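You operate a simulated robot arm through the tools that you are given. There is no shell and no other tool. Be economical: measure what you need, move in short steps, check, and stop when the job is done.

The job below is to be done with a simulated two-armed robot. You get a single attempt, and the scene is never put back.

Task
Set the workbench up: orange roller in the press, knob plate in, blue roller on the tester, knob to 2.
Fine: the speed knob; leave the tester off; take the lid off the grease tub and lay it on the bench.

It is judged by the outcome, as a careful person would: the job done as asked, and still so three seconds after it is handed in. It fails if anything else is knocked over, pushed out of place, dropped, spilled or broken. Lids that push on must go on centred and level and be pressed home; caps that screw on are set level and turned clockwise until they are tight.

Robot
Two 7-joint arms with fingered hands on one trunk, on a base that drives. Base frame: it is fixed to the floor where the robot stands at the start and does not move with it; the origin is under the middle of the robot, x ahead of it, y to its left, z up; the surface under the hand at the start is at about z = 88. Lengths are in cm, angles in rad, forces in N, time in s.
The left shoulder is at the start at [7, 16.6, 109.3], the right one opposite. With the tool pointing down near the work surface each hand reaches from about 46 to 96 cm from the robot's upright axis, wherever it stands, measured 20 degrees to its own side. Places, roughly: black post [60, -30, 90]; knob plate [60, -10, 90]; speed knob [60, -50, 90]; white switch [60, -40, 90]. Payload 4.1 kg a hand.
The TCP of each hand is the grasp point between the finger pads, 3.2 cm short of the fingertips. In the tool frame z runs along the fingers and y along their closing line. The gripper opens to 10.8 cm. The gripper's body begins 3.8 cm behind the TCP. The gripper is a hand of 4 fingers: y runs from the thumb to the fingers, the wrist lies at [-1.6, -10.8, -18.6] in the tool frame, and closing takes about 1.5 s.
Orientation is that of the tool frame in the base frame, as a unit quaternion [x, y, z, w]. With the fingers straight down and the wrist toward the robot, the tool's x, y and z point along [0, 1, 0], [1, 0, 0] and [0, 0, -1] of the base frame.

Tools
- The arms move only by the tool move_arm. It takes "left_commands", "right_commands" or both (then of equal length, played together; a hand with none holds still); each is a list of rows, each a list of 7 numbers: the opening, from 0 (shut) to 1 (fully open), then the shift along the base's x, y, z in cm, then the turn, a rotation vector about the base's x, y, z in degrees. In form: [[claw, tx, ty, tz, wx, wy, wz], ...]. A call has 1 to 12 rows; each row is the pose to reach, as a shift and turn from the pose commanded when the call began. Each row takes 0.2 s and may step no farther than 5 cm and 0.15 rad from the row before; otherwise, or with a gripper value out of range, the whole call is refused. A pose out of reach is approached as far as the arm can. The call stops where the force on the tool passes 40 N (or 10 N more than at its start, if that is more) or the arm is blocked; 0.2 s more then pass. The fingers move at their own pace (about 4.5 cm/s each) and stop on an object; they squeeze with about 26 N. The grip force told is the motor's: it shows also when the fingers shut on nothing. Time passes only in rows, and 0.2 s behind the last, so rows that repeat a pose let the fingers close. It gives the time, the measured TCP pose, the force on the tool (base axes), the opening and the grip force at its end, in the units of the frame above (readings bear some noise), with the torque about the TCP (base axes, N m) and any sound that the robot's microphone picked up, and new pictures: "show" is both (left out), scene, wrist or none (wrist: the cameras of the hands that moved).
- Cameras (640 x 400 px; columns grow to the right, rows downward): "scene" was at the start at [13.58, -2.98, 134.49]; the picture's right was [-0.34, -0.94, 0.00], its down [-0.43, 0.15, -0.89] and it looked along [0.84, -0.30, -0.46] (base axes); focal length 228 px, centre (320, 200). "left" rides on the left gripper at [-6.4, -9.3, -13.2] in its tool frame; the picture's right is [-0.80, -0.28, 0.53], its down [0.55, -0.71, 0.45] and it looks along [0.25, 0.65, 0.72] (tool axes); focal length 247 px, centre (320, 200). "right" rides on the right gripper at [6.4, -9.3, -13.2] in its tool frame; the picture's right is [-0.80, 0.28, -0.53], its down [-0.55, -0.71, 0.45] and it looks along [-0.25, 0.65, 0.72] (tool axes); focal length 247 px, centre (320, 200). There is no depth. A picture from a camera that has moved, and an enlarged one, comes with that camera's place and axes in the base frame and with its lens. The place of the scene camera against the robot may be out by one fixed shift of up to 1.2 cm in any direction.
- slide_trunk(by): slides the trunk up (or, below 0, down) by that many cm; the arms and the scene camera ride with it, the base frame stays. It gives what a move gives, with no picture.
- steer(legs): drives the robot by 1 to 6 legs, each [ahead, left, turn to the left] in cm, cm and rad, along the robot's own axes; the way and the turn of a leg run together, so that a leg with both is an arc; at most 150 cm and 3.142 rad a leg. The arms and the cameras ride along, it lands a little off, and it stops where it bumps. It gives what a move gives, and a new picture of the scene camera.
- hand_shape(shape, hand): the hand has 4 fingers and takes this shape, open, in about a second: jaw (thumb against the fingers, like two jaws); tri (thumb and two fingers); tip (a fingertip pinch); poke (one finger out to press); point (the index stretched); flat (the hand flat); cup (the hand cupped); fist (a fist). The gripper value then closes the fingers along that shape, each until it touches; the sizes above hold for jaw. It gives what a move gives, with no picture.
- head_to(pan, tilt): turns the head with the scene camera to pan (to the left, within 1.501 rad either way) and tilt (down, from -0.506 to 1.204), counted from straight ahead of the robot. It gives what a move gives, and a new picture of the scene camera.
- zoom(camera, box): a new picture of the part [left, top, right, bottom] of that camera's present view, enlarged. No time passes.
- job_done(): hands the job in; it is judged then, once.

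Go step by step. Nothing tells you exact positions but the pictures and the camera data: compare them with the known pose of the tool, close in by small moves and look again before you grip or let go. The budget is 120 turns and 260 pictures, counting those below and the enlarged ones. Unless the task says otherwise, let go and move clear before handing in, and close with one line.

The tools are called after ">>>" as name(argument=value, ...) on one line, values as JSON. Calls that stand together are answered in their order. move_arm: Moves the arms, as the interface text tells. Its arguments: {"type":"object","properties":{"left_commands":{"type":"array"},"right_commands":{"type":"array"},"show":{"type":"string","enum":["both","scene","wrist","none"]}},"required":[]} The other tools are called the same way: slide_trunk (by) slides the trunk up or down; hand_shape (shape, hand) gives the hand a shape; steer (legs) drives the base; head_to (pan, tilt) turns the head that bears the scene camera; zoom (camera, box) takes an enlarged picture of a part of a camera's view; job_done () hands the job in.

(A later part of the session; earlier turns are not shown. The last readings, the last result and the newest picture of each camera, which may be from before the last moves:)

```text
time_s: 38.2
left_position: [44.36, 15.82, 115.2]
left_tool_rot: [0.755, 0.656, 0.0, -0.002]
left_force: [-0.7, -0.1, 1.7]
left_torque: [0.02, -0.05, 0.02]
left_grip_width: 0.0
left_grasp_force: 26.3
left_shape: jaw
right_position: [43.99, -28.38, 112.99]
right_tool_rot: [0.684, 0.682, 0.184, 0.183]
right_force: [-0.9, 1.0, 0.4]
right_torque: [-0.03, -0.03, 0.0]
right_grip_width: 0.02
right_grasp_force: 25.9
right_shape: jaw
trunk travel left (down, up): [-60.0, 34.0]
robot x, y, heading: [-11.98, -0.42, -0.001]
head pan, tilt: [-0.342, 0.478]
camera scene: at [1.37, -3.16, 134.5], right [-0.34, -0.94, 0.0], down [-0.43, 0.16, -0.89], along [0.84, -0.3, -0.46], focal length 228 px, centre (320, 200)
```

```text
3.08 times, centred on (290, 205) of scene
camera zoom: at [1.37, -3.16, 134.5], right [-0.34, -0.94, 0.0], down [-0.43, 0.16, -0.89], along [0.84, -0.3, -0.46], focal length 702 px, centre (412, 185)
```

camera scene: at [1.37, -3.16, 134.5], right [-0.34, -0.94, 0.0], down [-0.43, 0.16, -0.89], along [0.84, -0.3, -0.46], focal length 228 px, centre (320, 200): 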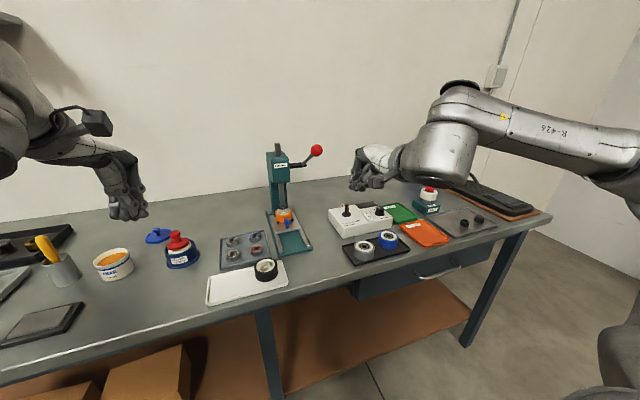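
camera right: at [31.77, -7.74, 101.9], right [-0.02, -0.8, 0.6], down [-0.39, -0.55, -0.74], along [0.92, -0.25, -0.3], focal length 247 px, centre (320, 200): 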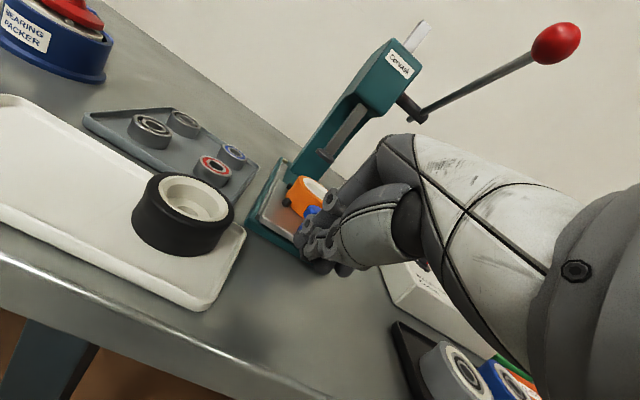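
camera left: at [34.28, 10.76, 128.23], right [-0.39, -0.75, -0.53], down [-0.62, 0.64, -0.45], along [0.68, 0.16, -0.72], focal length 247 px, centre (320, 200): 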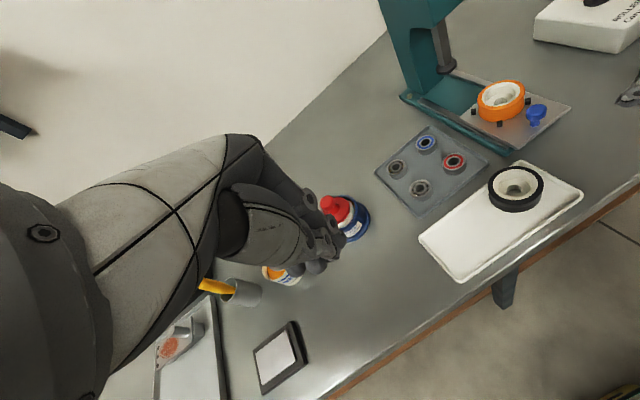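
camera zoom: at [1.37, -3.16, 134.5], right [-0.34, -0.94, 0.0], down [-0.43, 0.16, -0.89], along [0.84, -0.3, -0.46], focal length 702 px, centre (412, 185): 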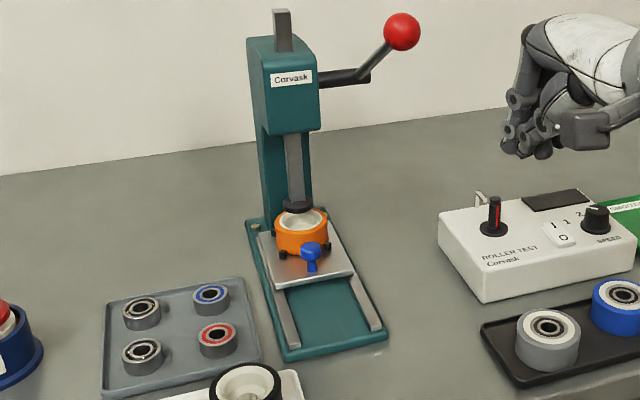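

The press is set: roller between the pins, plate in. Now the right hand straightens, opens and goes over the blue roller for measuring.

>>> move_arm(right_commands=[[0.3, 0, -2, 0, 0, 7.5, 0], [0.75, 0, -5, 0, 0, 15, 0], [0.75, 0, -8, 0, 0, 22.5, 0], [0.75, 0, -11, 0, 0, 30, 0], [0.75, 1, -12.6, -3, 0, 30, 0], [0.75, 2, -12.6, -6, 0, 30, 0], [0.75, 3, -12.6, -7, 0, 30, 0]])

>>> zoom(camera="right", box=[180, 150, 380, 310])

```text
time_s: 39.8
left_position: [44.56, 15.69, 115.13]
left_tool_rot: [0.756, 0.654, 0.0, -0.001]
left_force: [0.1, 0.0, -0.2]
left_torque: [0.02, 0.0, -0.03]
left_grip_width: 0.02
left_grasp_force: 26.0
left_shape: jaw
right_position: [47.21, -40.53, 105.83]
right_tool_rot: [0.708, 0.706, -0.001, 0.0]
right_force: [0.5, -0.3, -0.1]
right_torque: [0.02, 0.0, -0.01]
right_grip_width: 8.04
right_grasp_force: 0.1
right_shape: jaw
trunk travel left (down, up): [-60.0, 34.0]
robot x, y, heading: [-12.06, 0.22, -0.005]
head pan, tilt: [-0.342, 0.478]
camera scene: at [1.57, -3.02, 134.48], right [-0.34, -0.94, 0.0], down [-0.43, 0.16, -0.89], along [0.84, -0.3, -0.46], focal length 228 px, centre (320, 200)
camera right: at [37.94, -34.18, 119.19], right [0.28, -0.8, 0.53], down [-0.71, -0.55, -0.45], along [0.65, -0.25, -0.72], focal length 247 px, centre (320, 200)
```

scene: 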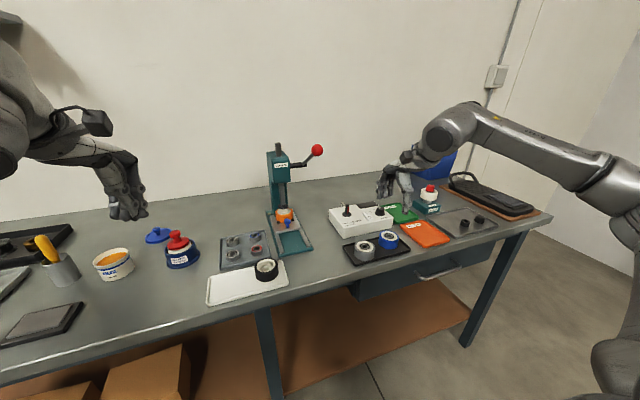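
right: 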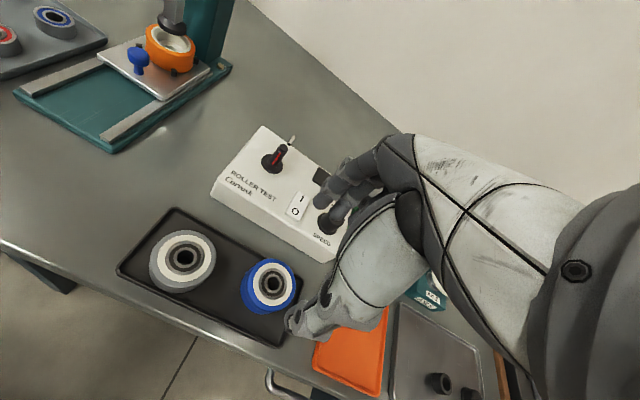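

```text
2.50 times, centred on (280, 230) of right
camera zoom: at [37.94, -34.18, 119.19], right [0.28, -0.8, 0.53], down [-0.71, -0.55, -0.45], along [0.65, -0.25, -0.72], focal length 617 px, centre (420, 125)
```

zoom: 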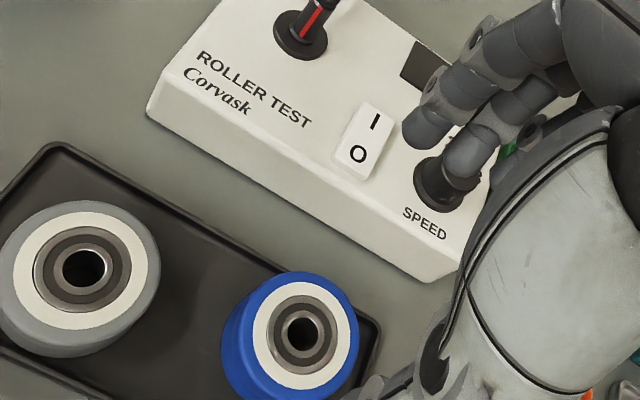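

Blue roller is at about (47.9, -42.2). I go to a low hover over it and check.

>>> move_arm(right_commands=[[0.75, 0.6, -1.7, -4, 0, 0, 0], [0.75, 0.6, -1.7, -8.3, 0, 0, 0], [0.75, 0.6, -1.7, -8.3, 0, 0, 0]], show="wrist")

>>> zoom(camera="right", box=[200, 160, 400, 340])

>>> zoom(camera="scene", box=[320, 170, 460, 280])

```text
time_s: 40.6
left_position: [44.59, 16.01, 115.12]
left_tool_rot: [0.755, 0.655, 0.0, -0.001]
left_force: [0.3, 0.6, -0.3]
left_torque: [0.01, 0.0, 0.0]
left_grip_width: 0.01
left_grasp_force: 26.1
left_shape: jaw
right_position: [47.75, -42.14, 97.67]
right_tool_rot: [0.708, 0.706, 0.0, 0.001]
right_force: [0.0, 0.7, -0.4]
right_torque: [-0.02, -0.03, 0.0]
right_grip_width: 8.05
right_grasp_force: 0.0
right_shape: jaw
trunk travel left (down, up): [-60.0, 34.0]
robot x, y, heading: [-12.04, 0.07, -0.003]
head pan, tilt: [-0.342, 0.478]
camera right: at [38.43, -35.74, 110.87], right [0.28, -0.8, 0.53], down [-0.71, -0.55, -0.45], along [0.65, -0.25, -0.72], focal length 247 px, centre (320, 200)
```

right: 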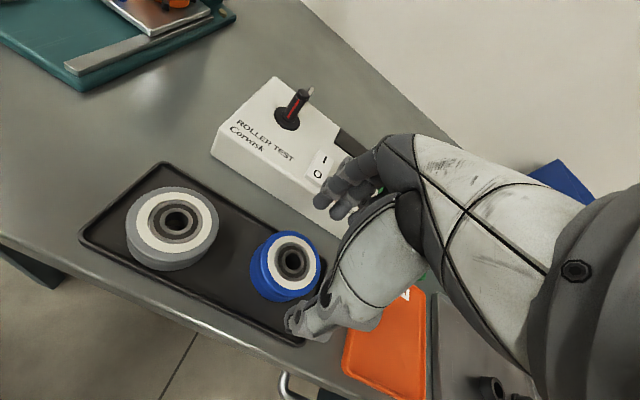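

```text
2.22 times, centred on (300, 250) of right
camera zoom: at [38.43, -35.74, 110.87], right [0.28, -0.8, 0.53], down [-0.71, -0.55, -0.45], along [0.65, -0.25, -0.72], focal length 549 px, centre (364, 89)
```

zoom: 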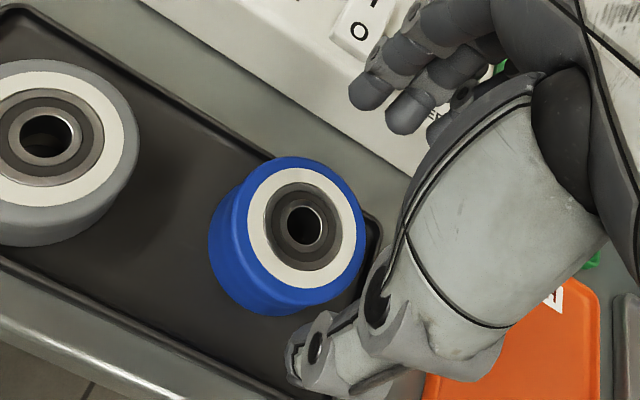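

```text
3.64 times, centred on (390, 225) of scene
camera zoom: at [1.51, -2.97, 134.49], right [-0.34, -0.94, 0.0], down [-0.43, 0.16, -0.89], along [0.84, -0.3, -0.46], focal length 829 px, centre (66, 109)
```

zoom: 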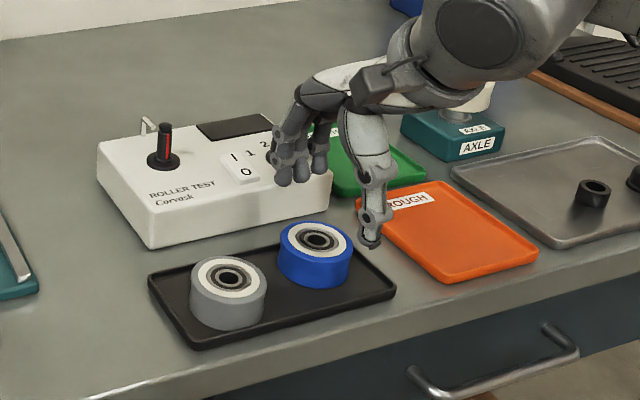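

The hand is centred on the blue roller and clear of the tester. I descend and grip.

>>> move_arm(right_commands=[[0.72, 0.1, 0, -2, 0, 0, 0], [0.72, 0.1, 0, -4, 0, 0, 0], [0.72, 0.1, 0, -4.6, 0, 0, 0], [0.4, 0.1, 0, -4.6, 0, 0, 0], [0.3, 0.1, 0, -4.6, 0, 0, 0], [0.2, 0.1, 0, -4.6, 0, 0, 0], [0.2, 0.1, 0, -4.6, 0, 0, 0], [0.2, 0.1, 0, -4.6, 0, 0, 0]], show="wrist")

>>> zoom(camera="right", box=[200, 160, 400, 340])

```text
time_s: 42.4
left_position: [44.55, 15.81, 115.07]
left_tool_rot: [0.755, 0.656, -0.001, 0.0]
left_force: [0.0, 0.0, 0.4]
left_torque: [0.04, -0.01, -0.01]
left_grip_width: 0.0
left_grasp_force: 26.2
left_shape: jaw
right_position: [47.73, -42.32, 92.91]
right_tool_rot: [0.708, 0.706, -0.001, 0.0]
right_force: [-0.5, 0.1, -0.9]
right_torque: [0.01, -0.01, -0.02]
right_grip_width: 5.06
right_grasp_force: 25.5
right_shape: jaw
trunk travel left (down, up): [-60.0, 34.0]
robot x, y, heading: [-12.05, -0.27, 0.001]
head pan, tilt: [-0.342, 0.478]
camera right: at [38.56, -35.88, 106.16], right [0.28, -0.8, 0.53], down [-0.71, -0.55, -0.45], along [0.65, -0.25, -0.72], focal length 247 px, centre (320, 200)
```

right: 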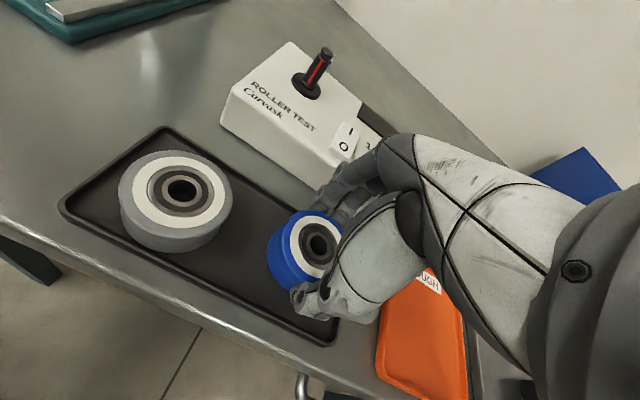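

```text
2.22 times, centred on (300, 250) of right
camera zoom: at [38.56, -35.88, 106.16], right [0.28, -0.8, 0.53], down [-0.71, -0.55, -0.45], along [0.65, -0.25, -0.72], focal length 549 px, centre (364, 89)
```

zoom: 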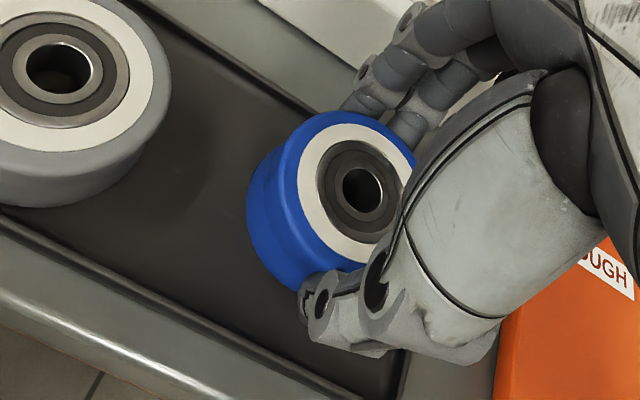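

Blue roller is held with its bore at about +0.2 cm in y from the TCP. I lift it and move near the post to measure that.

>>> move_arm(right_commands=[[0.2, 0, 0, 2, 0, 0, 0], [0.2, 0, 0, 6, 0, 0, 0], [0.2, 0, 0, 10, 0, 0, 0], [0.2, 0, 0, 14, 0, 0, 0], [0.2, 3, 3, 15, 0, 0, 0], [0.2, 6, 6, 15, 0, 0, 0], [0.2, 6, 6, 15, 0, 0, 0]])

>>> zoom(camera="right", box=[220, 120, 400, 280])

>>> zoom(camera="scene", box=[320, 170, 460, 280])

```text
time_s: 44.0
left_position: [44.53, 15.74, 115.17]
left_tool_rot: [0.756, 0.654, 0.001, -0.001]
left_force: [-0.3, 0.1, -0.1]
left_torque: [0.0, -0.01, -0.02]
left_grip_width: 0.0
left_grasp_force: 25.6
left_shape: jaw
right_position: [53.51, -36.39, 108.09]
right_tool_rot: [0.708, 0.706, 0.001, 0.0]
right_force: [-0.2, 0.1, -1.7]
right_torque: [-0.01, -0.01, 0.0]
right_grip_width: 5.06
right_grasp_force: 26.2
right_shape: jaw
trunk travel left (down, up): [-60.0, 34.0]
robot x, y, heading: [-12.24, -0.06, -0.004]
head pan, tilt: [-0.342, 0.478]
camera scene: at [1.43, -3.1, 134.5], right [-0.34, -0.94, 0.0], down [-0.43, 0.16, -0.89], along [0.84, -0.3, -0.46], focal length 228 px, centre (320, 200)
camera right: at [44.37, -29.97, 121.3], right [0.28, -0.8, 0.53], down [-0.71, -0.55, -0.45], along [0.65, -0.25, -0.72], focal length 247 px, centre (320, 200)
```

scene: 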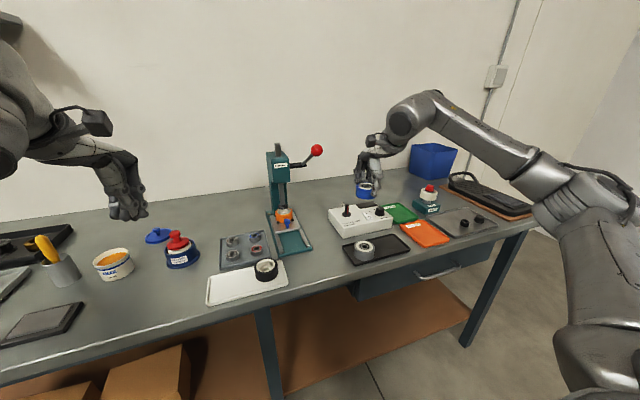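
right: 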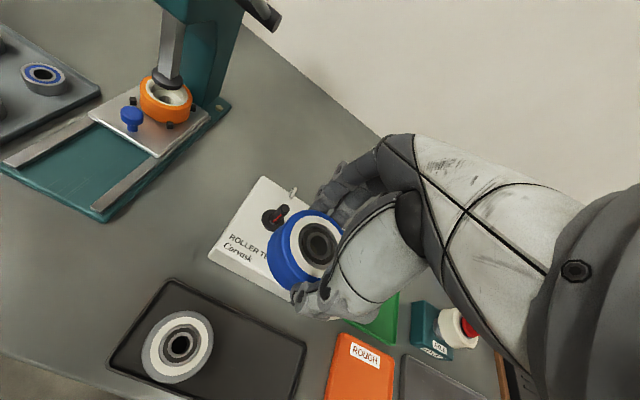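

```text
2.50 times, centred on (310, 200) of right
camera zoom: at [44.37, -29.97, 121.3], right [0.28, -0.8, 0.53], down [-0.71, -0.55, -0.45], along [0.65, -0.25, -0.72], focal length 617 px, centre (345, 200)
```

zoom: 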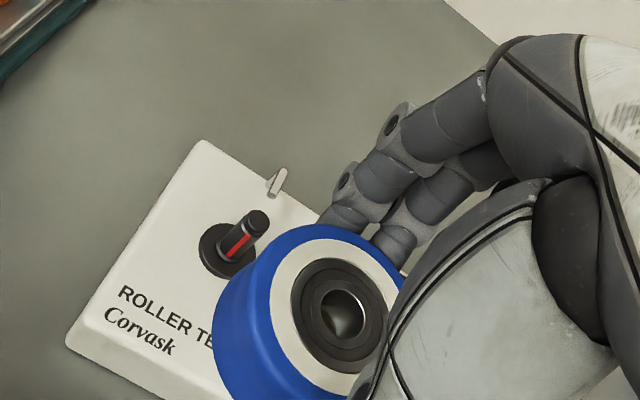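

```text
3.64 times, centred on (390, 225) of scene
camera zoom: at [1.43, -3.1, 134.5], right [-0.34, -0.94, 0.0], down [-0.43, 0.16, -0.89], along [0.84, -0.3, -0.46], focal length 829 px, centre (66, 109)
```

zoom: 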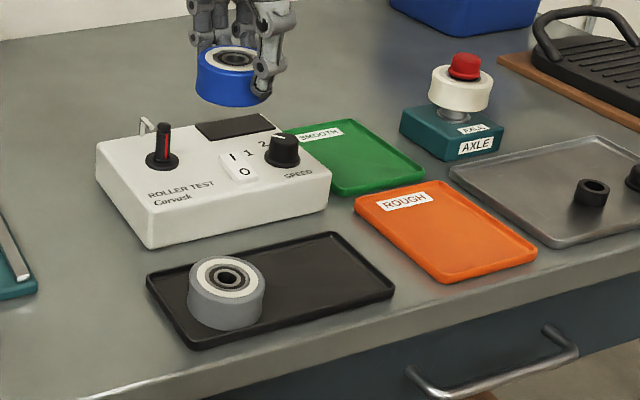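

Triangulating three views puts the post at about (62.3, -34.65), top z≈96.6, with a small wire loop behind at x≈68. I hover the roller over it and turn the left hand's camera to watch from the side.

>>> move_arm(left_commands=[[0, 0, 0, 0, 0, 0, -8], [0, 0, 0, 0, 0, 0, -16], [0, 0, 0, 0, 0, 0, -24], [0, 0, 0, 0, 0, 0, -32], [0, 0, 0, 0, 0, 0, -40], [0, 0, 0, 0, 0, 0, -48], [0, 0, 0, 0, 0, 0, -56]], right_commands=[[0.2, 2, 0.5, 0, 0, 0, 0], [0.2, 4, 1, 0, 0, 0, 0], [0.2, 6, 1.55, -1, 0, 0, 0], [0.2, 8, 1.55, -2, 0, 0, 0], [0.2, 8.8, 1.55, -3, 0, 0, 0], [0.2, 8.8, 1.55, -4, 0, 0, 0], [0.2, 8.8, 1.55, -4, 0, 0, 0]])

>>> zoom(camera="scene", box=[320, 160, 400, 240])

```text
time_s: 45.6
left_position: [44.62, 15.95, 115.14]
left_tool_rot: [0.975, 0.221, 0.0, 0.0]
left_force: [0.0, 0.4, -0.7]
left_torque: [-0.01, -0.02, -0.02]
left_grip_width: 0.0
left_grasp_force: 25.3
left_shape: jaw
right_position: [62.52, -34.63, 103.94]
right_tool_rot: [0.708, 0.706, -0.001, -0.001]
right_force: [0.8, 0.0, -1.5]
right_torque: [0.0, 0.01, 0.03]
right_grip_width: 5.1
right_grasp_force: 26.0
right_shape: jaw
trunk travel left (down, up): [-60.0, 34.0]
robot x, y, heading: [-12.33, -0.27, 0.0]
head pan, tilt: [-0.342, 0.478]
camera scene: at [1.59, -3.0, 134.48], right [-0.34, -0.94, 0.0], down [-0.43, 0.16, -0.89], along [0.84, -0.3, -0.46], focal length 228 px, centre (320, 200)
camera right: at [53.31, -28.3, 117.22], right [0.28, -0.8, 0.53], down [-0.71, -0.55, -0.45], along [0.65, -0.25, -0.72], focal length 247 px, centre (320, 200)
camera left: at [34.66, 21.52, 128.19], right [-0.84, -0.09, -0.53], down [0.19, 0.87, -0.45], along [0.51, -0.48, -0.72], focal length 247 px, centre (320, 200)
```

scene: 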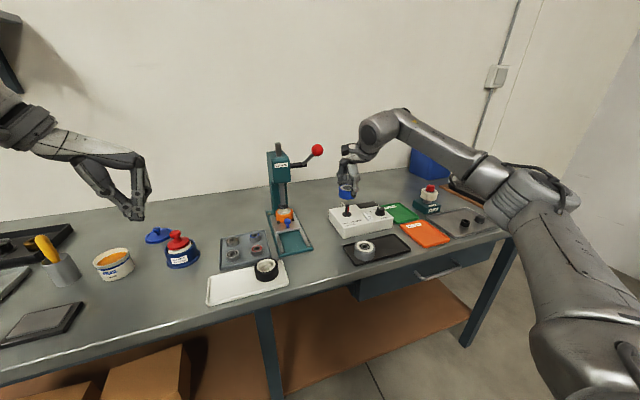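
right: 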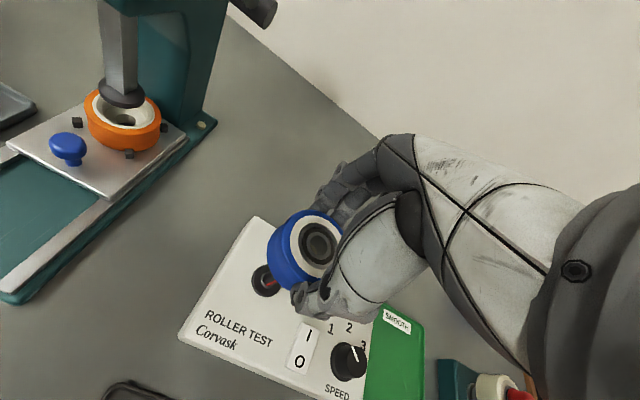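
left: 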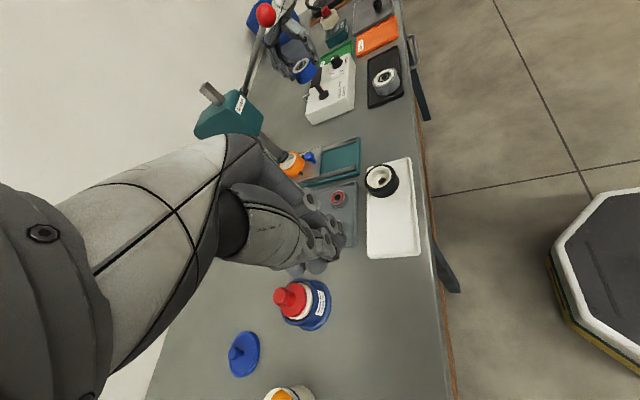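

```text
5.00 times, centred on (360, 200) of scene
camera zoom: at [1.59, -3.0, 134.48], right [-0.34, -0.94, 0.0], down [-0.43, 0.16, -0.89], along [0.84, -0.3, -0.46], focal length 1140 px, centre (120, 200)
```

zoom: 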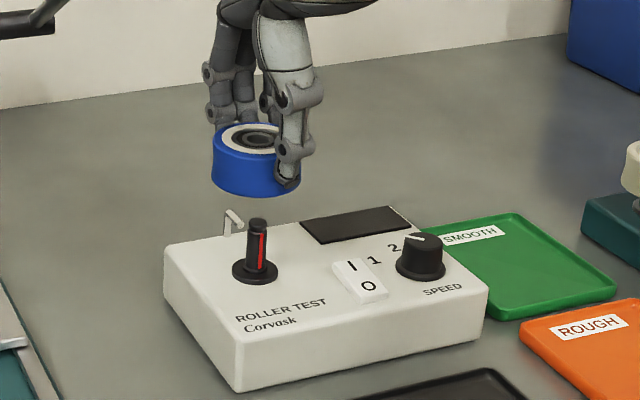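

Laterally the roller lines up with the post in the scene view. I check depth with the left and right cameras, enlarged.

>>> zoom(camera="left", box=[270, 30, 370, 130])

>>> zoom(camera="right", box=[230, 190, 390, 390])

```text
4.00 times, centred on (320, 80) of left
camera zoom: at [34.66, 21.52, 128.19], right [-0.84, -0.09, -0.53], down [0.19, 0.87, -0.45], along [0.51, -0.48, -0.72], focal length 988 px, centre (320, 680)
```

zoom: 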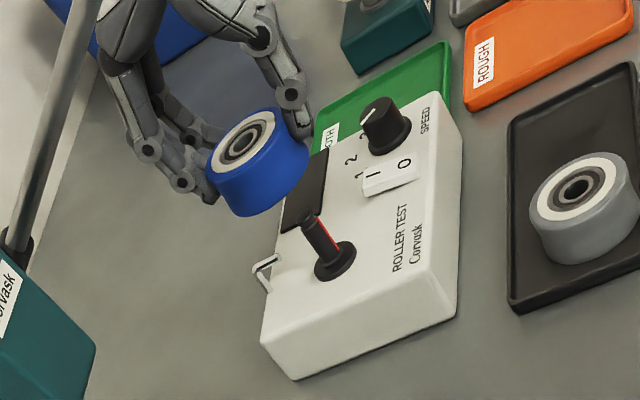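

```text
2.00 times, centred on (310, 290) of right
camera zoom: at [53.31, -28.3, 117.22], right [0.28, -0.8, 0.53], down [-0.71, -0.55, -0.45], along [0.65, -0.25, -0.72], focal length 494 px, centre (340, 20)
```

zoom: 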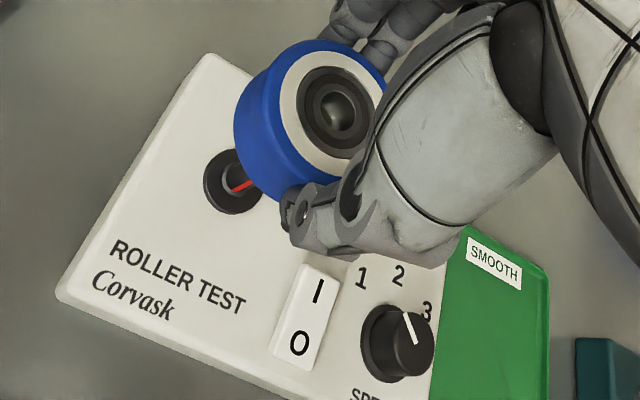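

The views put the post at about (62.3, -34.8) and the bore at (62.6, -34.45). I shift by (-0.3, -0.3) and come down to just above the post tip.

>>> move_arm(right_commands=[[0.2, -0.3, -0.3, -0.5, 0, 0, 0], [0.2, -0.3, -0.3, -1.5, 0, 0, 0], [0.2, -0.3, -0.3, -2.2, 0, 0, 0], [0.2, -0.3, -0.3, -2.2, 0, 0, 0]], show="none")

>>> zoom(camera="scene", box=[325, 165, 385, 225])

>>> zoom(camera="left", box=[280, 45, 350, 105])

>>> zoom(camera="right", box=[250, 180, 370, 300])

```text
time_s: 46.6
left_position: [44.66, 16.0, 115.14]
left_tool_rot: [0.975, 0.224, 0.0, 0.0]
left_force: [0.3, -0.3, 0.5]
left_torque: [0.03, 0.03, -0.01]
left_grip_width: 0.0
left_grasp_force: 26.0
left_shape: jaw
right_position: [62.2, -34.95, 101.62]
right_tool_rot: [0.709, 0.706, 0.0, -0.001]
right_force: [0.6, -0.1, -1.2]
right_torque: [0.01, -0.01, -0.02]
right_grip_width: 5.07
right_grasp_force: 25.8
right_shape: jaw
trunk travel left (down, up): [-60.0, 34.0]
robot x, y, heading: [-11.89, -0.32, -0.003]
head pan, tilt: [-0.342, 0.478]
```

```text
6.67 times, centred on (355, 195) of scene
camera zoom: at [1.56, -3.0, 134.48], right [-0.34, -0.94, 0.0], down [-0.43, 0.16, -0.89], along [0.84, -0.3, -0.46], focal length 1520 px, centre (87, 233)
```

zoom: 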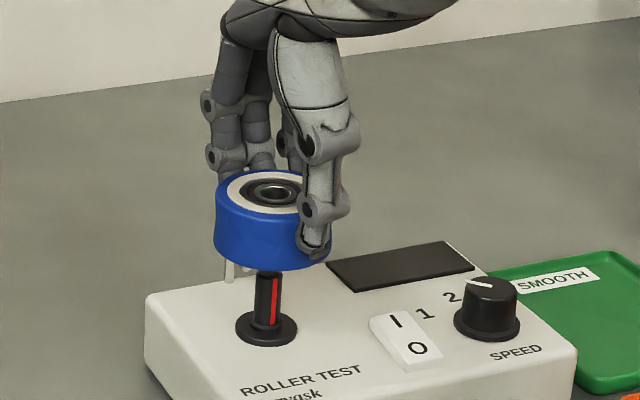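

```text
6.67 times, centred on (315, 75) of left
camera zoom: at [34.63, 21.48, 128.21], right [-0.84, -0.09, -0.53], down [0.19, 0.87, -0.45], along [0.51, -0.48, -0.72], focal length 1646 px, centre (353, 1033)
```

zoom: 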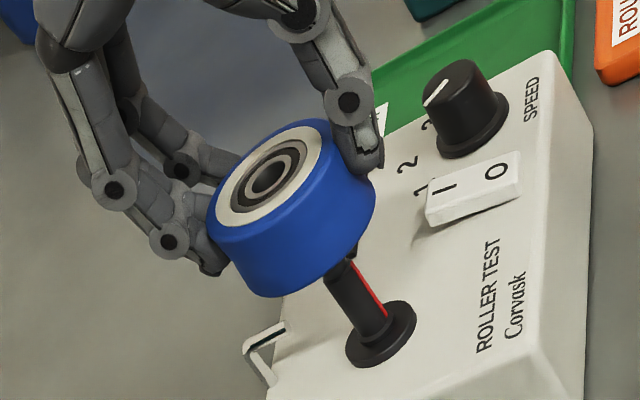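

```text
3.33 times, centred on (310, 240) of right
camera zoom: at [53.04, -28.57, 115.07], right [0.28, -0.8, 0.53], down [-0.71, -0.55, -0.45], along [0.65, -0.25, -0.72], focal length 823 px, centre (353, 67)
```

zoom: 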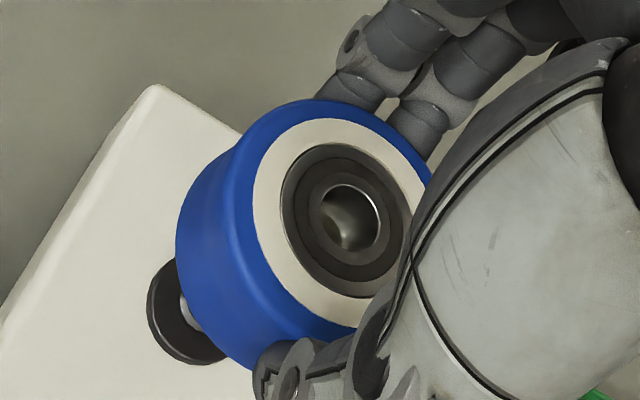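

Both views agree a further shift of about (-0.15, -0.12) is needed. I apply it and lower gently, watching the force.

>>> move_arm(right_commands=[[0.2, -0.15, -0.12, 0, 0, 0, 0], [0.2, -0.15, -0.12, -0.4, 0, 0, 0], [0.2, -0.15, -0.12, -0.8, 0, 0, 0], [0.2, -0.15, -0.12, -1.2, 0, 0, 0], [0.2, -0.15, -0.12, -1.5, 0, 0, 0]], show="none")

>>> zoom(camera="scene", box=[325, 165, 385, 225])

>>> zoom(camera="left", box=[280, 45, 350, 105])

>>> zoom(camera="right", box=[250, 180, 370, 300])

```text
time_s: 47.8
left_position: [44.54, 16.02, 115.22]
left_tool_rot: [0.974, 0.224, 0.0, 0.001]
left_force: [-0.2, 0.2, -0.4]
left_torque: [0.03, 0.03, -0.01]
left_grip_width: 0.01
left_grasp_force: 26.5
left_shape: jaw
right_position: [62.08, -35.16, 100.2]
right_tool_rot: [0.708, 0.706, -0.001, 0.0]
right_force: [-0.4, 0.6, 1.2]
right_torque: [0.02, 0.03, 0.01]
right_grip_width: 5.09
right_grasp_force: 26.1
right_shape: jaw
trunk travel left (down, up): [-60.0, 34.0]
robot x, y, heading: [-12.02, 0.14, -0.003]
head pan, tilt: [-0.342, 0.478]
```

```text
6.67 times, centred on (355, 195) of scene
camera zoom: at [1.53, -2.97, 134.49], right [-0.34, -0.94, 0.0], down [-0.43, 0.16, -0.89], along [0.84, -0.3, -0.46], focal length 1520 px, centre (87, 233)
```

zoom: 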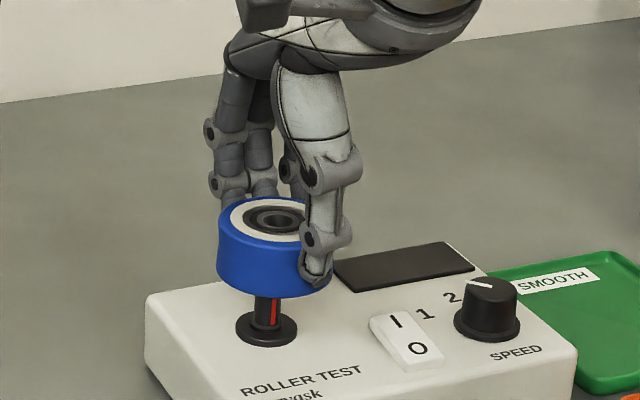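

```text
6.67 times, centred on (315, 75) of left
camera zoom: at [34.6, 21.51, 128.23], right [-0.84, -0.09, -0.53], down [0.19, 0.87, -0.45], along [0.51, -0.48, -0.72], focal length 1646 px, centre (353, 1033)
```

zoom: 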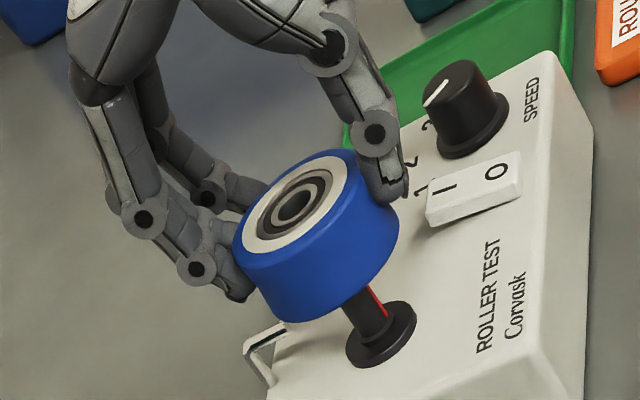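

```text
3.33 times, centred on (310, 240) of right
camera zoom: at [52.9, -28.73, 113.58], right [0.28, -0.8, 0.53], down [-0.71, -0.55, -0.45], along [0.65, -0.25, -0.72], focal length 823 px, centre (353, 67)
```

zoom: 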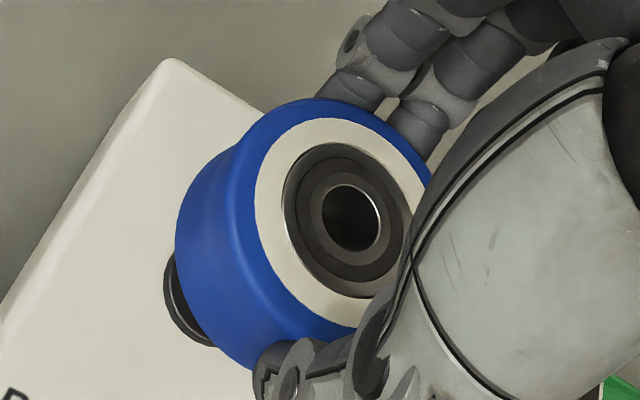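

The bore is now dark (post within or directly beneath) and the force is tiny. I continue down slowly.

>>> move_arm(right_commands=[[0.2, 0, 0, -0.4, 0, 0, 0], [0.2, 0, 0, -0.8, 0, 0, 0], [0.2, 0, 0, -1.2, 0, 0, 0], [0.2, 0, 0, -1.6, 0, 0, 0]], show="none")

>>> zoom(camera="left", box=[280, 45, 350, 105])

>>> zoom(camera="right", box=[250, 180, 370, 300])

```text
time_s: 48.8
left_position: [44.59, 15.92, 115.26]
left_tool_rot: [0.975, 0.224, 0.001, 0.0]
left_force: [-0.2, 0.0, -0.1]
left_torque: [-0.02, 0.04, 0.03]
left_grip_width: 0.01
left_grasp_force: 26.1
left_shape: jaw
right_position: [62.1, -35.11, 98.7]
right_tool_rot: [0.707, 0.707, 0.0, 0.001]
right_force: [-1.3, 3.6, 1.8]
right_torque: [0.11, 0.02, -0.01]
right_grip_width: 5.07
right_grasp_force: 26.0
right_shape: jaw
trunk travel left (down, up): [-60.0, 34.0]
robot x, y, heading: [-12.19, -0.18, -0.007]
head pan, tilt: [-0.342, 0.478]
```

```text
6.67 times, centred on (315, 75) of left
camera zoom: at [34.56, 21.56, 128.23], right [-0.84, -0.09, -0.53], down [0.19, 0.87, -0.45], along [0.51, -0.48, -0.72], focal length 1646 px, centre (353, 1033)
```

zoom: 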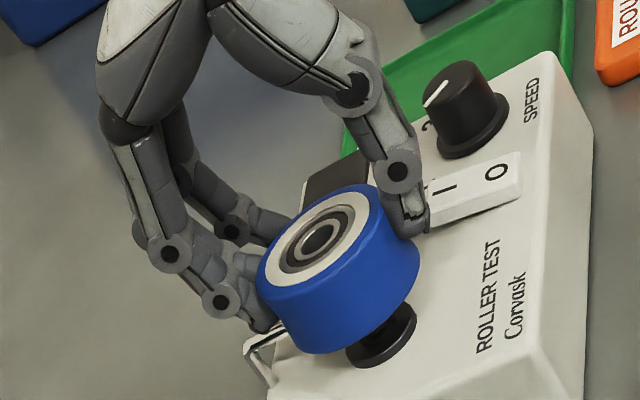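

```text
3.33 times, centred on (310, 240) of right
camera zoom: at [52.89, -28.68, 111.99], right [0.28, -0.8, 0.53], down [-0.71, -0.55, -0.45], along [0.65, -0.25, -0.72], focal length 823 px, centre (353, 67)
```

zoom: 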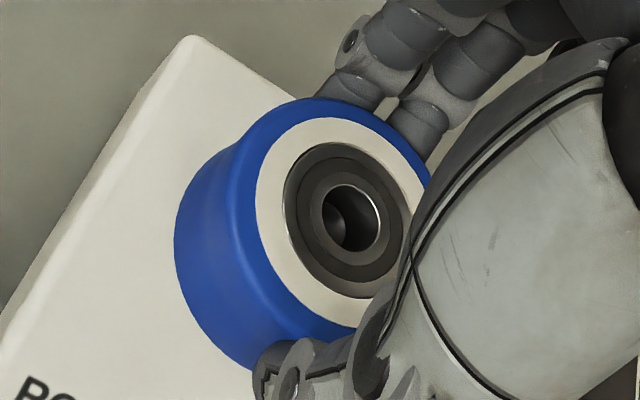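

The post is visibly in the bore. The fingertips come close to the wire loop behind, so I lower only 0.85 cm more and check before letting it slide the last bit.

>>> move_arm(right_commands=[[0.2, 0, 0.06, -0.3, 0, 0, 0], [0.2, 0, 0.08, -0.6, 0, 0, 0], [0.2, 0, 0.08, -0.85, 0, 0, 0], [0.2, 0, 0.08, -0.85, 0, 0, 0]], show="none")

>>> zoom(camera="left", box=[280, 45, 350, 105])

>>> zoom(camera="scene", box=[325, 175, 385, 235])

```text
time_s: 49.8
left_position: [44.61, 15.91, 115.08]
left_tool_rot: [0.975, 0.224, 0.001, 0.0]
left_force: [0.1, -0.9, 0.2]
left_torque: [0.02, 0.02, 0.04]
left_grip_width: 0.0
left_grasp_force: 25.7
left_shape: jaw
right_position: [62.03, -35.17, 97.79]
right_tool_rot: [0.708, 0.706, 0.0, 0.0]
right_force: [-1.8, 3.1, 0.9]
right_torque: [0.07, 0.0, 0.01]
right_grip_width: 5.05
right_grasp_force: 26.2
right_shape: jaw
trunk travel left (down, up): [-60.0, 34.0]
robot x, y, heading: [-11.86, 0.06, -0.001]
head pan, tilt: [-0.342, 0.478]
```

```text
6.67 times, centred on (315, 75) of left
camera zoom: at [34.6, 21.52, 128.22], right [-0.84, -0.09, -0.53], down [0.19, 0.87, -0.45], along [0.51, -0.48, -0.72], focal length 1646 px, centre (353, 1033)
```

zoom: 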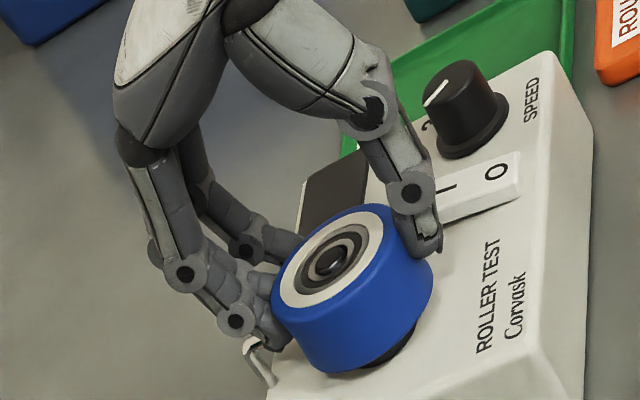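

```text
6.67 times, centred on (355, 205) of scene
camera zoom: at [1.52, -2.96, 134.49], right [-0.34, -0.94, 0.0], down [-0.43, 0.16, -0.89], along [0.84, -0.3, -0.46], focal length 1520 px, centre (87, 167)
```

zoom: 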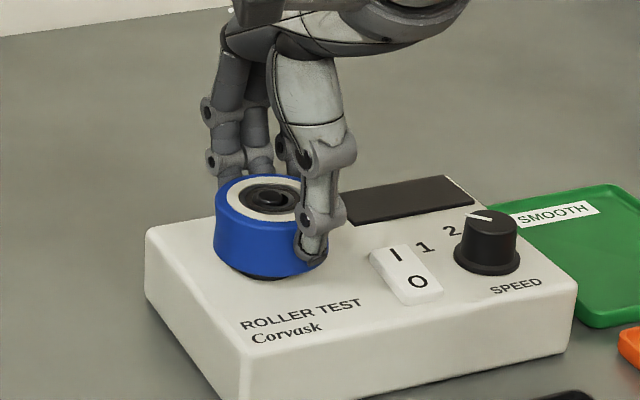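

Nearly seated. I open just slightly so the roller slides down the last few millimetres.

>>> move_arm(right_commands=[[0.49, 0, 0, 0, 0, 0, 0], [0.52, 0, 0, 0, 0, 0, 0], [0.52, 0, 0, 0, 0, 0, 0]], show="none")

>>> zoom(camera="left", box=[280, 45, 350, 105])

>>> zoom(camera="scene", box=[325, 175, 385, 235])

```text
time_s: 50.6
left_position: [44.62, 15.94, 115.09]
left_tool_rot: [0.975, 0.223, 0.001, 0.0]
left_force: [0.0, -0.3, -1.0]
left_torque: [0.01, 0.02, 0.0]
left_grip_width: 0.01
left_grasp_force: 26.0
left_shape: jaw
right_position: [62.09, -35.11, 97.69]
right_tool_rot: [0.708, 0.706, 0.0, 0.0]
right_force: [-0.6, 1.3, 0.2]
right_torque: [-0.01, 0.01, -0.01]
right_grip_width: 5.64
right_grasp_force: 0.1
right_shape: jaw
trunk travel left (down, up): [-60.0, 34.0]
robot x, y, heading: [-12.12, 0.14, -0.005]
head pan, tilt: [-0.342, 0.478]
```

```text
6.67 times, centred on (315, 75) of left
camera zoom: at [34.63, 21.49, 128.21], right [-0.84, -0.09, -0.53], down [0.19, 0.87, -0.45], along [0.51, -0.48, -0.72], focal length 1646 px, centre (353, 1033)
```

zoom: 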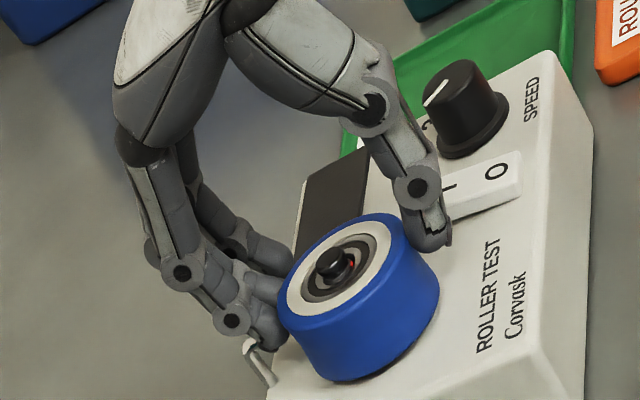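

```text
6.67 times, centred on (355, 205) of scene
camera zoom: at [1.55, -2.99, 134.49], right [-0.34, -0.94, 0.0], down [-0.43, 0.16, -0.89], along [0.84, -0.3, -0.46], focal length 1520 px, centre (87, 167)
```

zoom: 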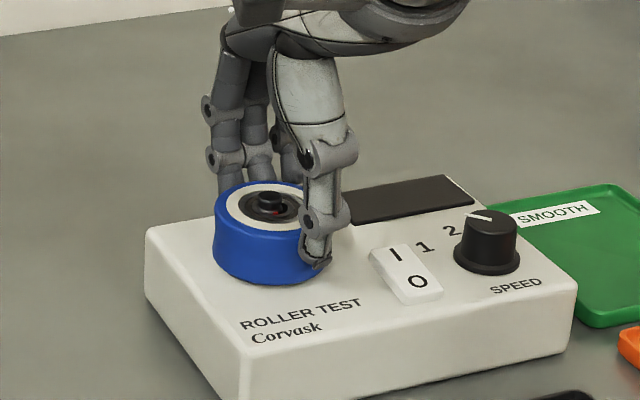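

The roller slid home, with the post tip showing through. I lift straight up, slowly at first, to z≈106.

>>> move_arm(right_commands=[[0.53, 0, 0, 0.6, 0, 0, 0], [0.53, 0, 0, 1.5, 0, 0, 0], [0.53, 0, 0, 3, 0, 0, 0], [0.53, -1, -1, 6, 0, 0, 0], [0.53, -4, -3, 9, 0, 0, 0], [0.3, -7, -5, 11, 0, 0, 0], [0.3, -9, -7, 12, 0, 0, 0]])

>>> zoom(camera="right", box=[180, 100, 380, 260])

>>> zoom(camera="scene", box=[320, 180, 410, 240])

>>> zoom(camera="left", box=[290, 40, 370, 120])

```text
time_s: 52.2
left_position: [44.44, 15.9, 115.18]
left_tool_rot: [0.975, 0.224, 0.0, 0.001]
left_force: [-0.9, -1.1, 0.5]
left_torque: [0.0, -0.04, 0.0]
left_grip_width: 0.0
left_grasp_force: 26.3
left_shape: jaw
right_position: [52.95, -42.0, 109.8]
right_tool_rot: [0.707, 0.707, 0.0, 0.001]
right_force: [-0.5, -0.4, -0.1]
right_torque: [0.02, -0.03, 0.01]
right_grip_width: 3.27
right_grasp_force: 0.0
right_shape: jaw
trunk travel left (down, up): [-60.0, 34.0]
robot x, y, heading: [-12.23, 0.23, -0.005]
head pan, tilt: [-0.342, 0.478]
camera scene: at [1.45, -3.07, 134.49], right [-0.34, -0.94, 0.0], down [-0.43, 0.16, -0.89], along [0.84, -0.3, -0.46], focal length 228 px, centre (320, 200)
camera right: at [43.78, -35.6, 122.99], right [0.28, -0.8, 0.53], down [-0.71, -0.55, -0.45], along [0.65, -0.25, -0.72], focal length 247 px, centre (320, 200)
```

scene: 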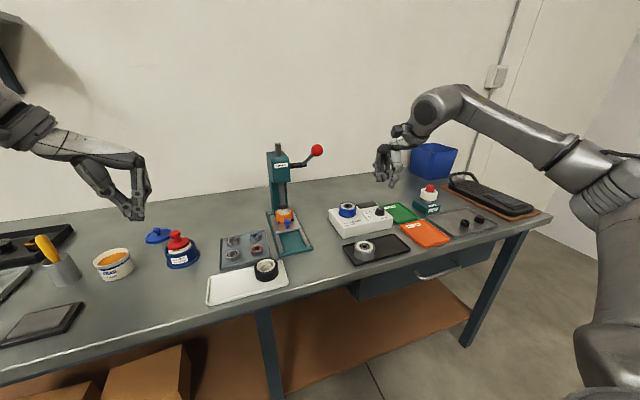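
right: 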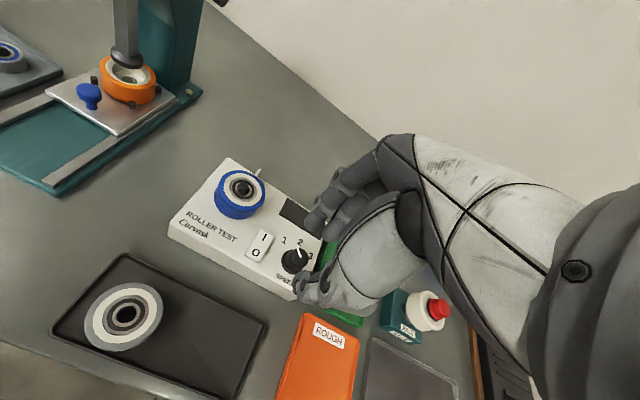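

```text
2.50 times, centred on (280, 180) of right
camera zoom: at [43.78, -35.6, 122.99], right [0.28, -0.8, 0.53], down [-0.71, -0.55, -0.45], along [0.65, -0.25, -0.72], focal length 617 px, centre (420, 250)
```

zoom: 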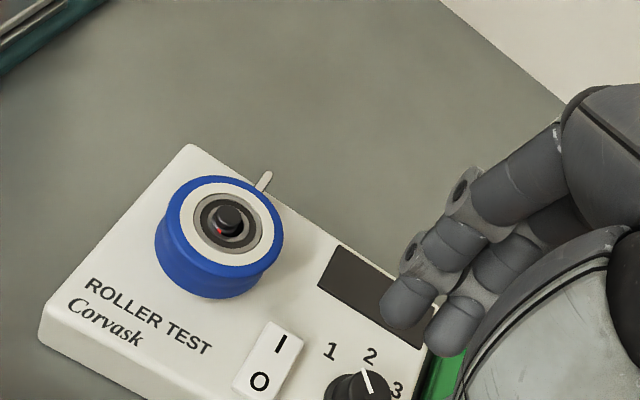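

```text
6.67 times, centred on (365, 210) of scene
camera zoom: at [1.45, -3.07, 134.49], right [-0.34, -0.94, 0.0], down [-0.43, 0.16, -0.89], along [0.84, -0.3, -0.46], focal length 1520 px, centre (20, 133)
```

zoom: 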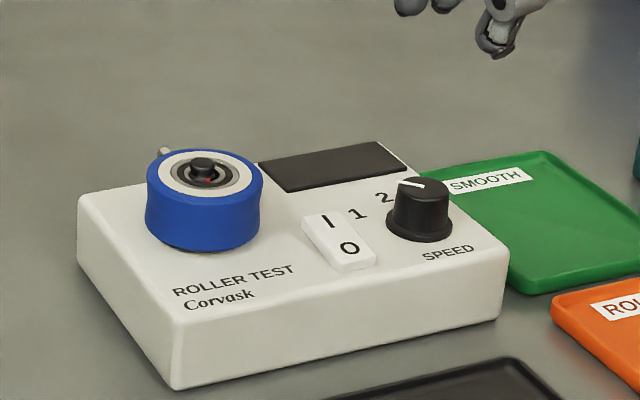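

```text
5.00 times, centred on (330, 80) of left
camera zoom: at [34.52, 21.43, 128.27], right [-0.84, -0.09, -0.53], down [0.19, 0.88, -0.45], along [0.51, -0.48, -0.72], focal length 1235 px, centre (270, 800)
```

zoom: 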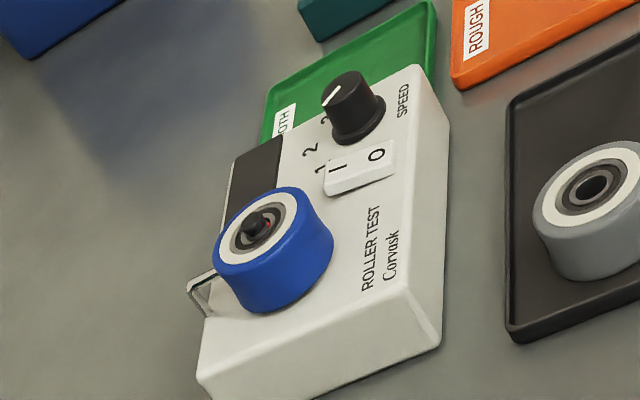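

The blue roller sits level on the tester. From geometry the knob pointer is now at 1, with 2 straight away from me (+x), so the knob needs about 45° clockwise. I hover over the knob at about (58.9, -46.1).

>>> move_arm(right_commands=[[0.5, 2, -1.4, -1, 0, 0, 0], [0.5, 4, -2.8, -3, 0, 0, 0], [0.5, 6, -4.1, -5, 0, 0, 0], [0.5, 6, -4.1, -6.8, 0, 0, 0], [0.5, 6, -4.1, -6.8, 0, 0, 0]], show="wrist")

>>> zoom(camera="right", box=[250, 190, 370, 310])

>>> zoom(camera="scene", box=[330, 170, 420, 240])

>>> zoom(camera="left", box=[300, 20, 370, 90])

```text
time_s: 53.4
left_position: [44.6, 16.02, 115.12]
left_tool_rot: [0.975, 0.224, 0.0, 0.0]
left_force: [0.4, -0.1, -0.1]
left_torque: [0.02, 0.02, 0.06]
left_grip_width: 0.0
left_grasp_force: 26.2
left_shape: jaw
right_position: [59.08, -46.21, 103.01]
right_tool_rot: [0.708, 0.706, 0.0, 0.0]
right_force: [0.6, 0.9, 0.3]
right_torque: [-0.01, 0.02, 0.0]
right_grip_width: 5.38
right_grasp_force: 0.0
right_shape: jaw
trunk travel left (down, up): [-60.0, 34.0]
robot x, y, heading: [-11.87, -0.16, -0.003]
head pan, tilt: [-0.342, 0.478]
camera right: at [49.96, -39.76, 116.34], right [0.28, -0.8, 0.53], down [-0.71, -0.55, -0.45], along [0.65, -0.25, -0.72], focal length 247 px, centre (320, 200)
```

right: 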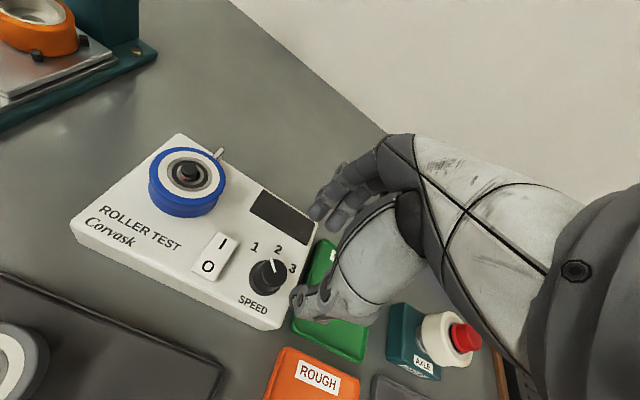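

```text
3.33 times, centred on (310, 250) of right
camera zoom: at [49.96, -39.76, 116.34], right [0.28, -0.8, 0.53], down [-0.71, -0.55, -0.45], along [0.65, -0.25, -0.72], focal length 823 px, centre (353, 33)
```

zoom: 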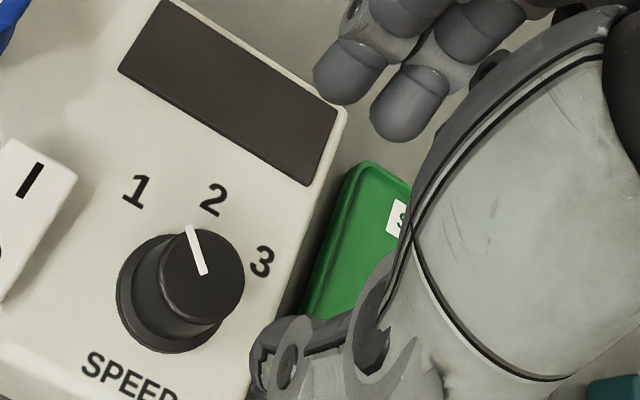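

```text
5.71 times, centred on (375, 205) of scene
camera zoom: at [1.55, -2.96, 134.49], right [-0.34, -0.94, 0.0], down [-0.43, 0.16, -0.89], along [0.84, -0.3, -0.46], focal length 1303 px, centre (6, 171)
```

zoom: 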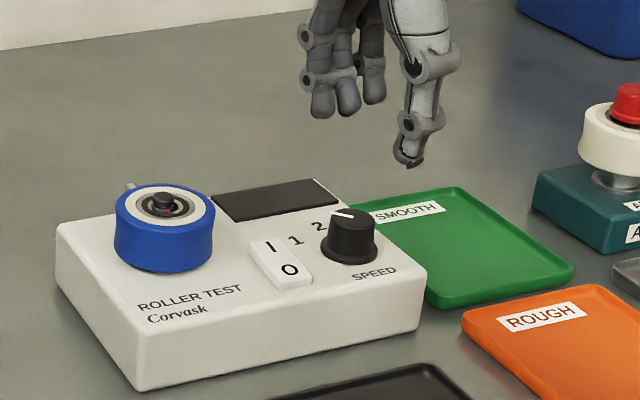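

```text
5.71 times, centred on (335, 55) of left
camera zoom: at [34.62, 21.52, 128.21], right [-0.84, -0.09, -0.53], down [0.19, 0.87, -0.45], along [0.51, -0.48, -0.72], focal length 1411 px, centre (234, 1029)
```

zoom: 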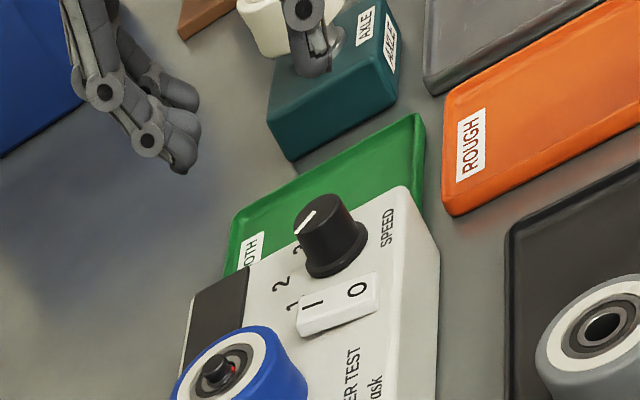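

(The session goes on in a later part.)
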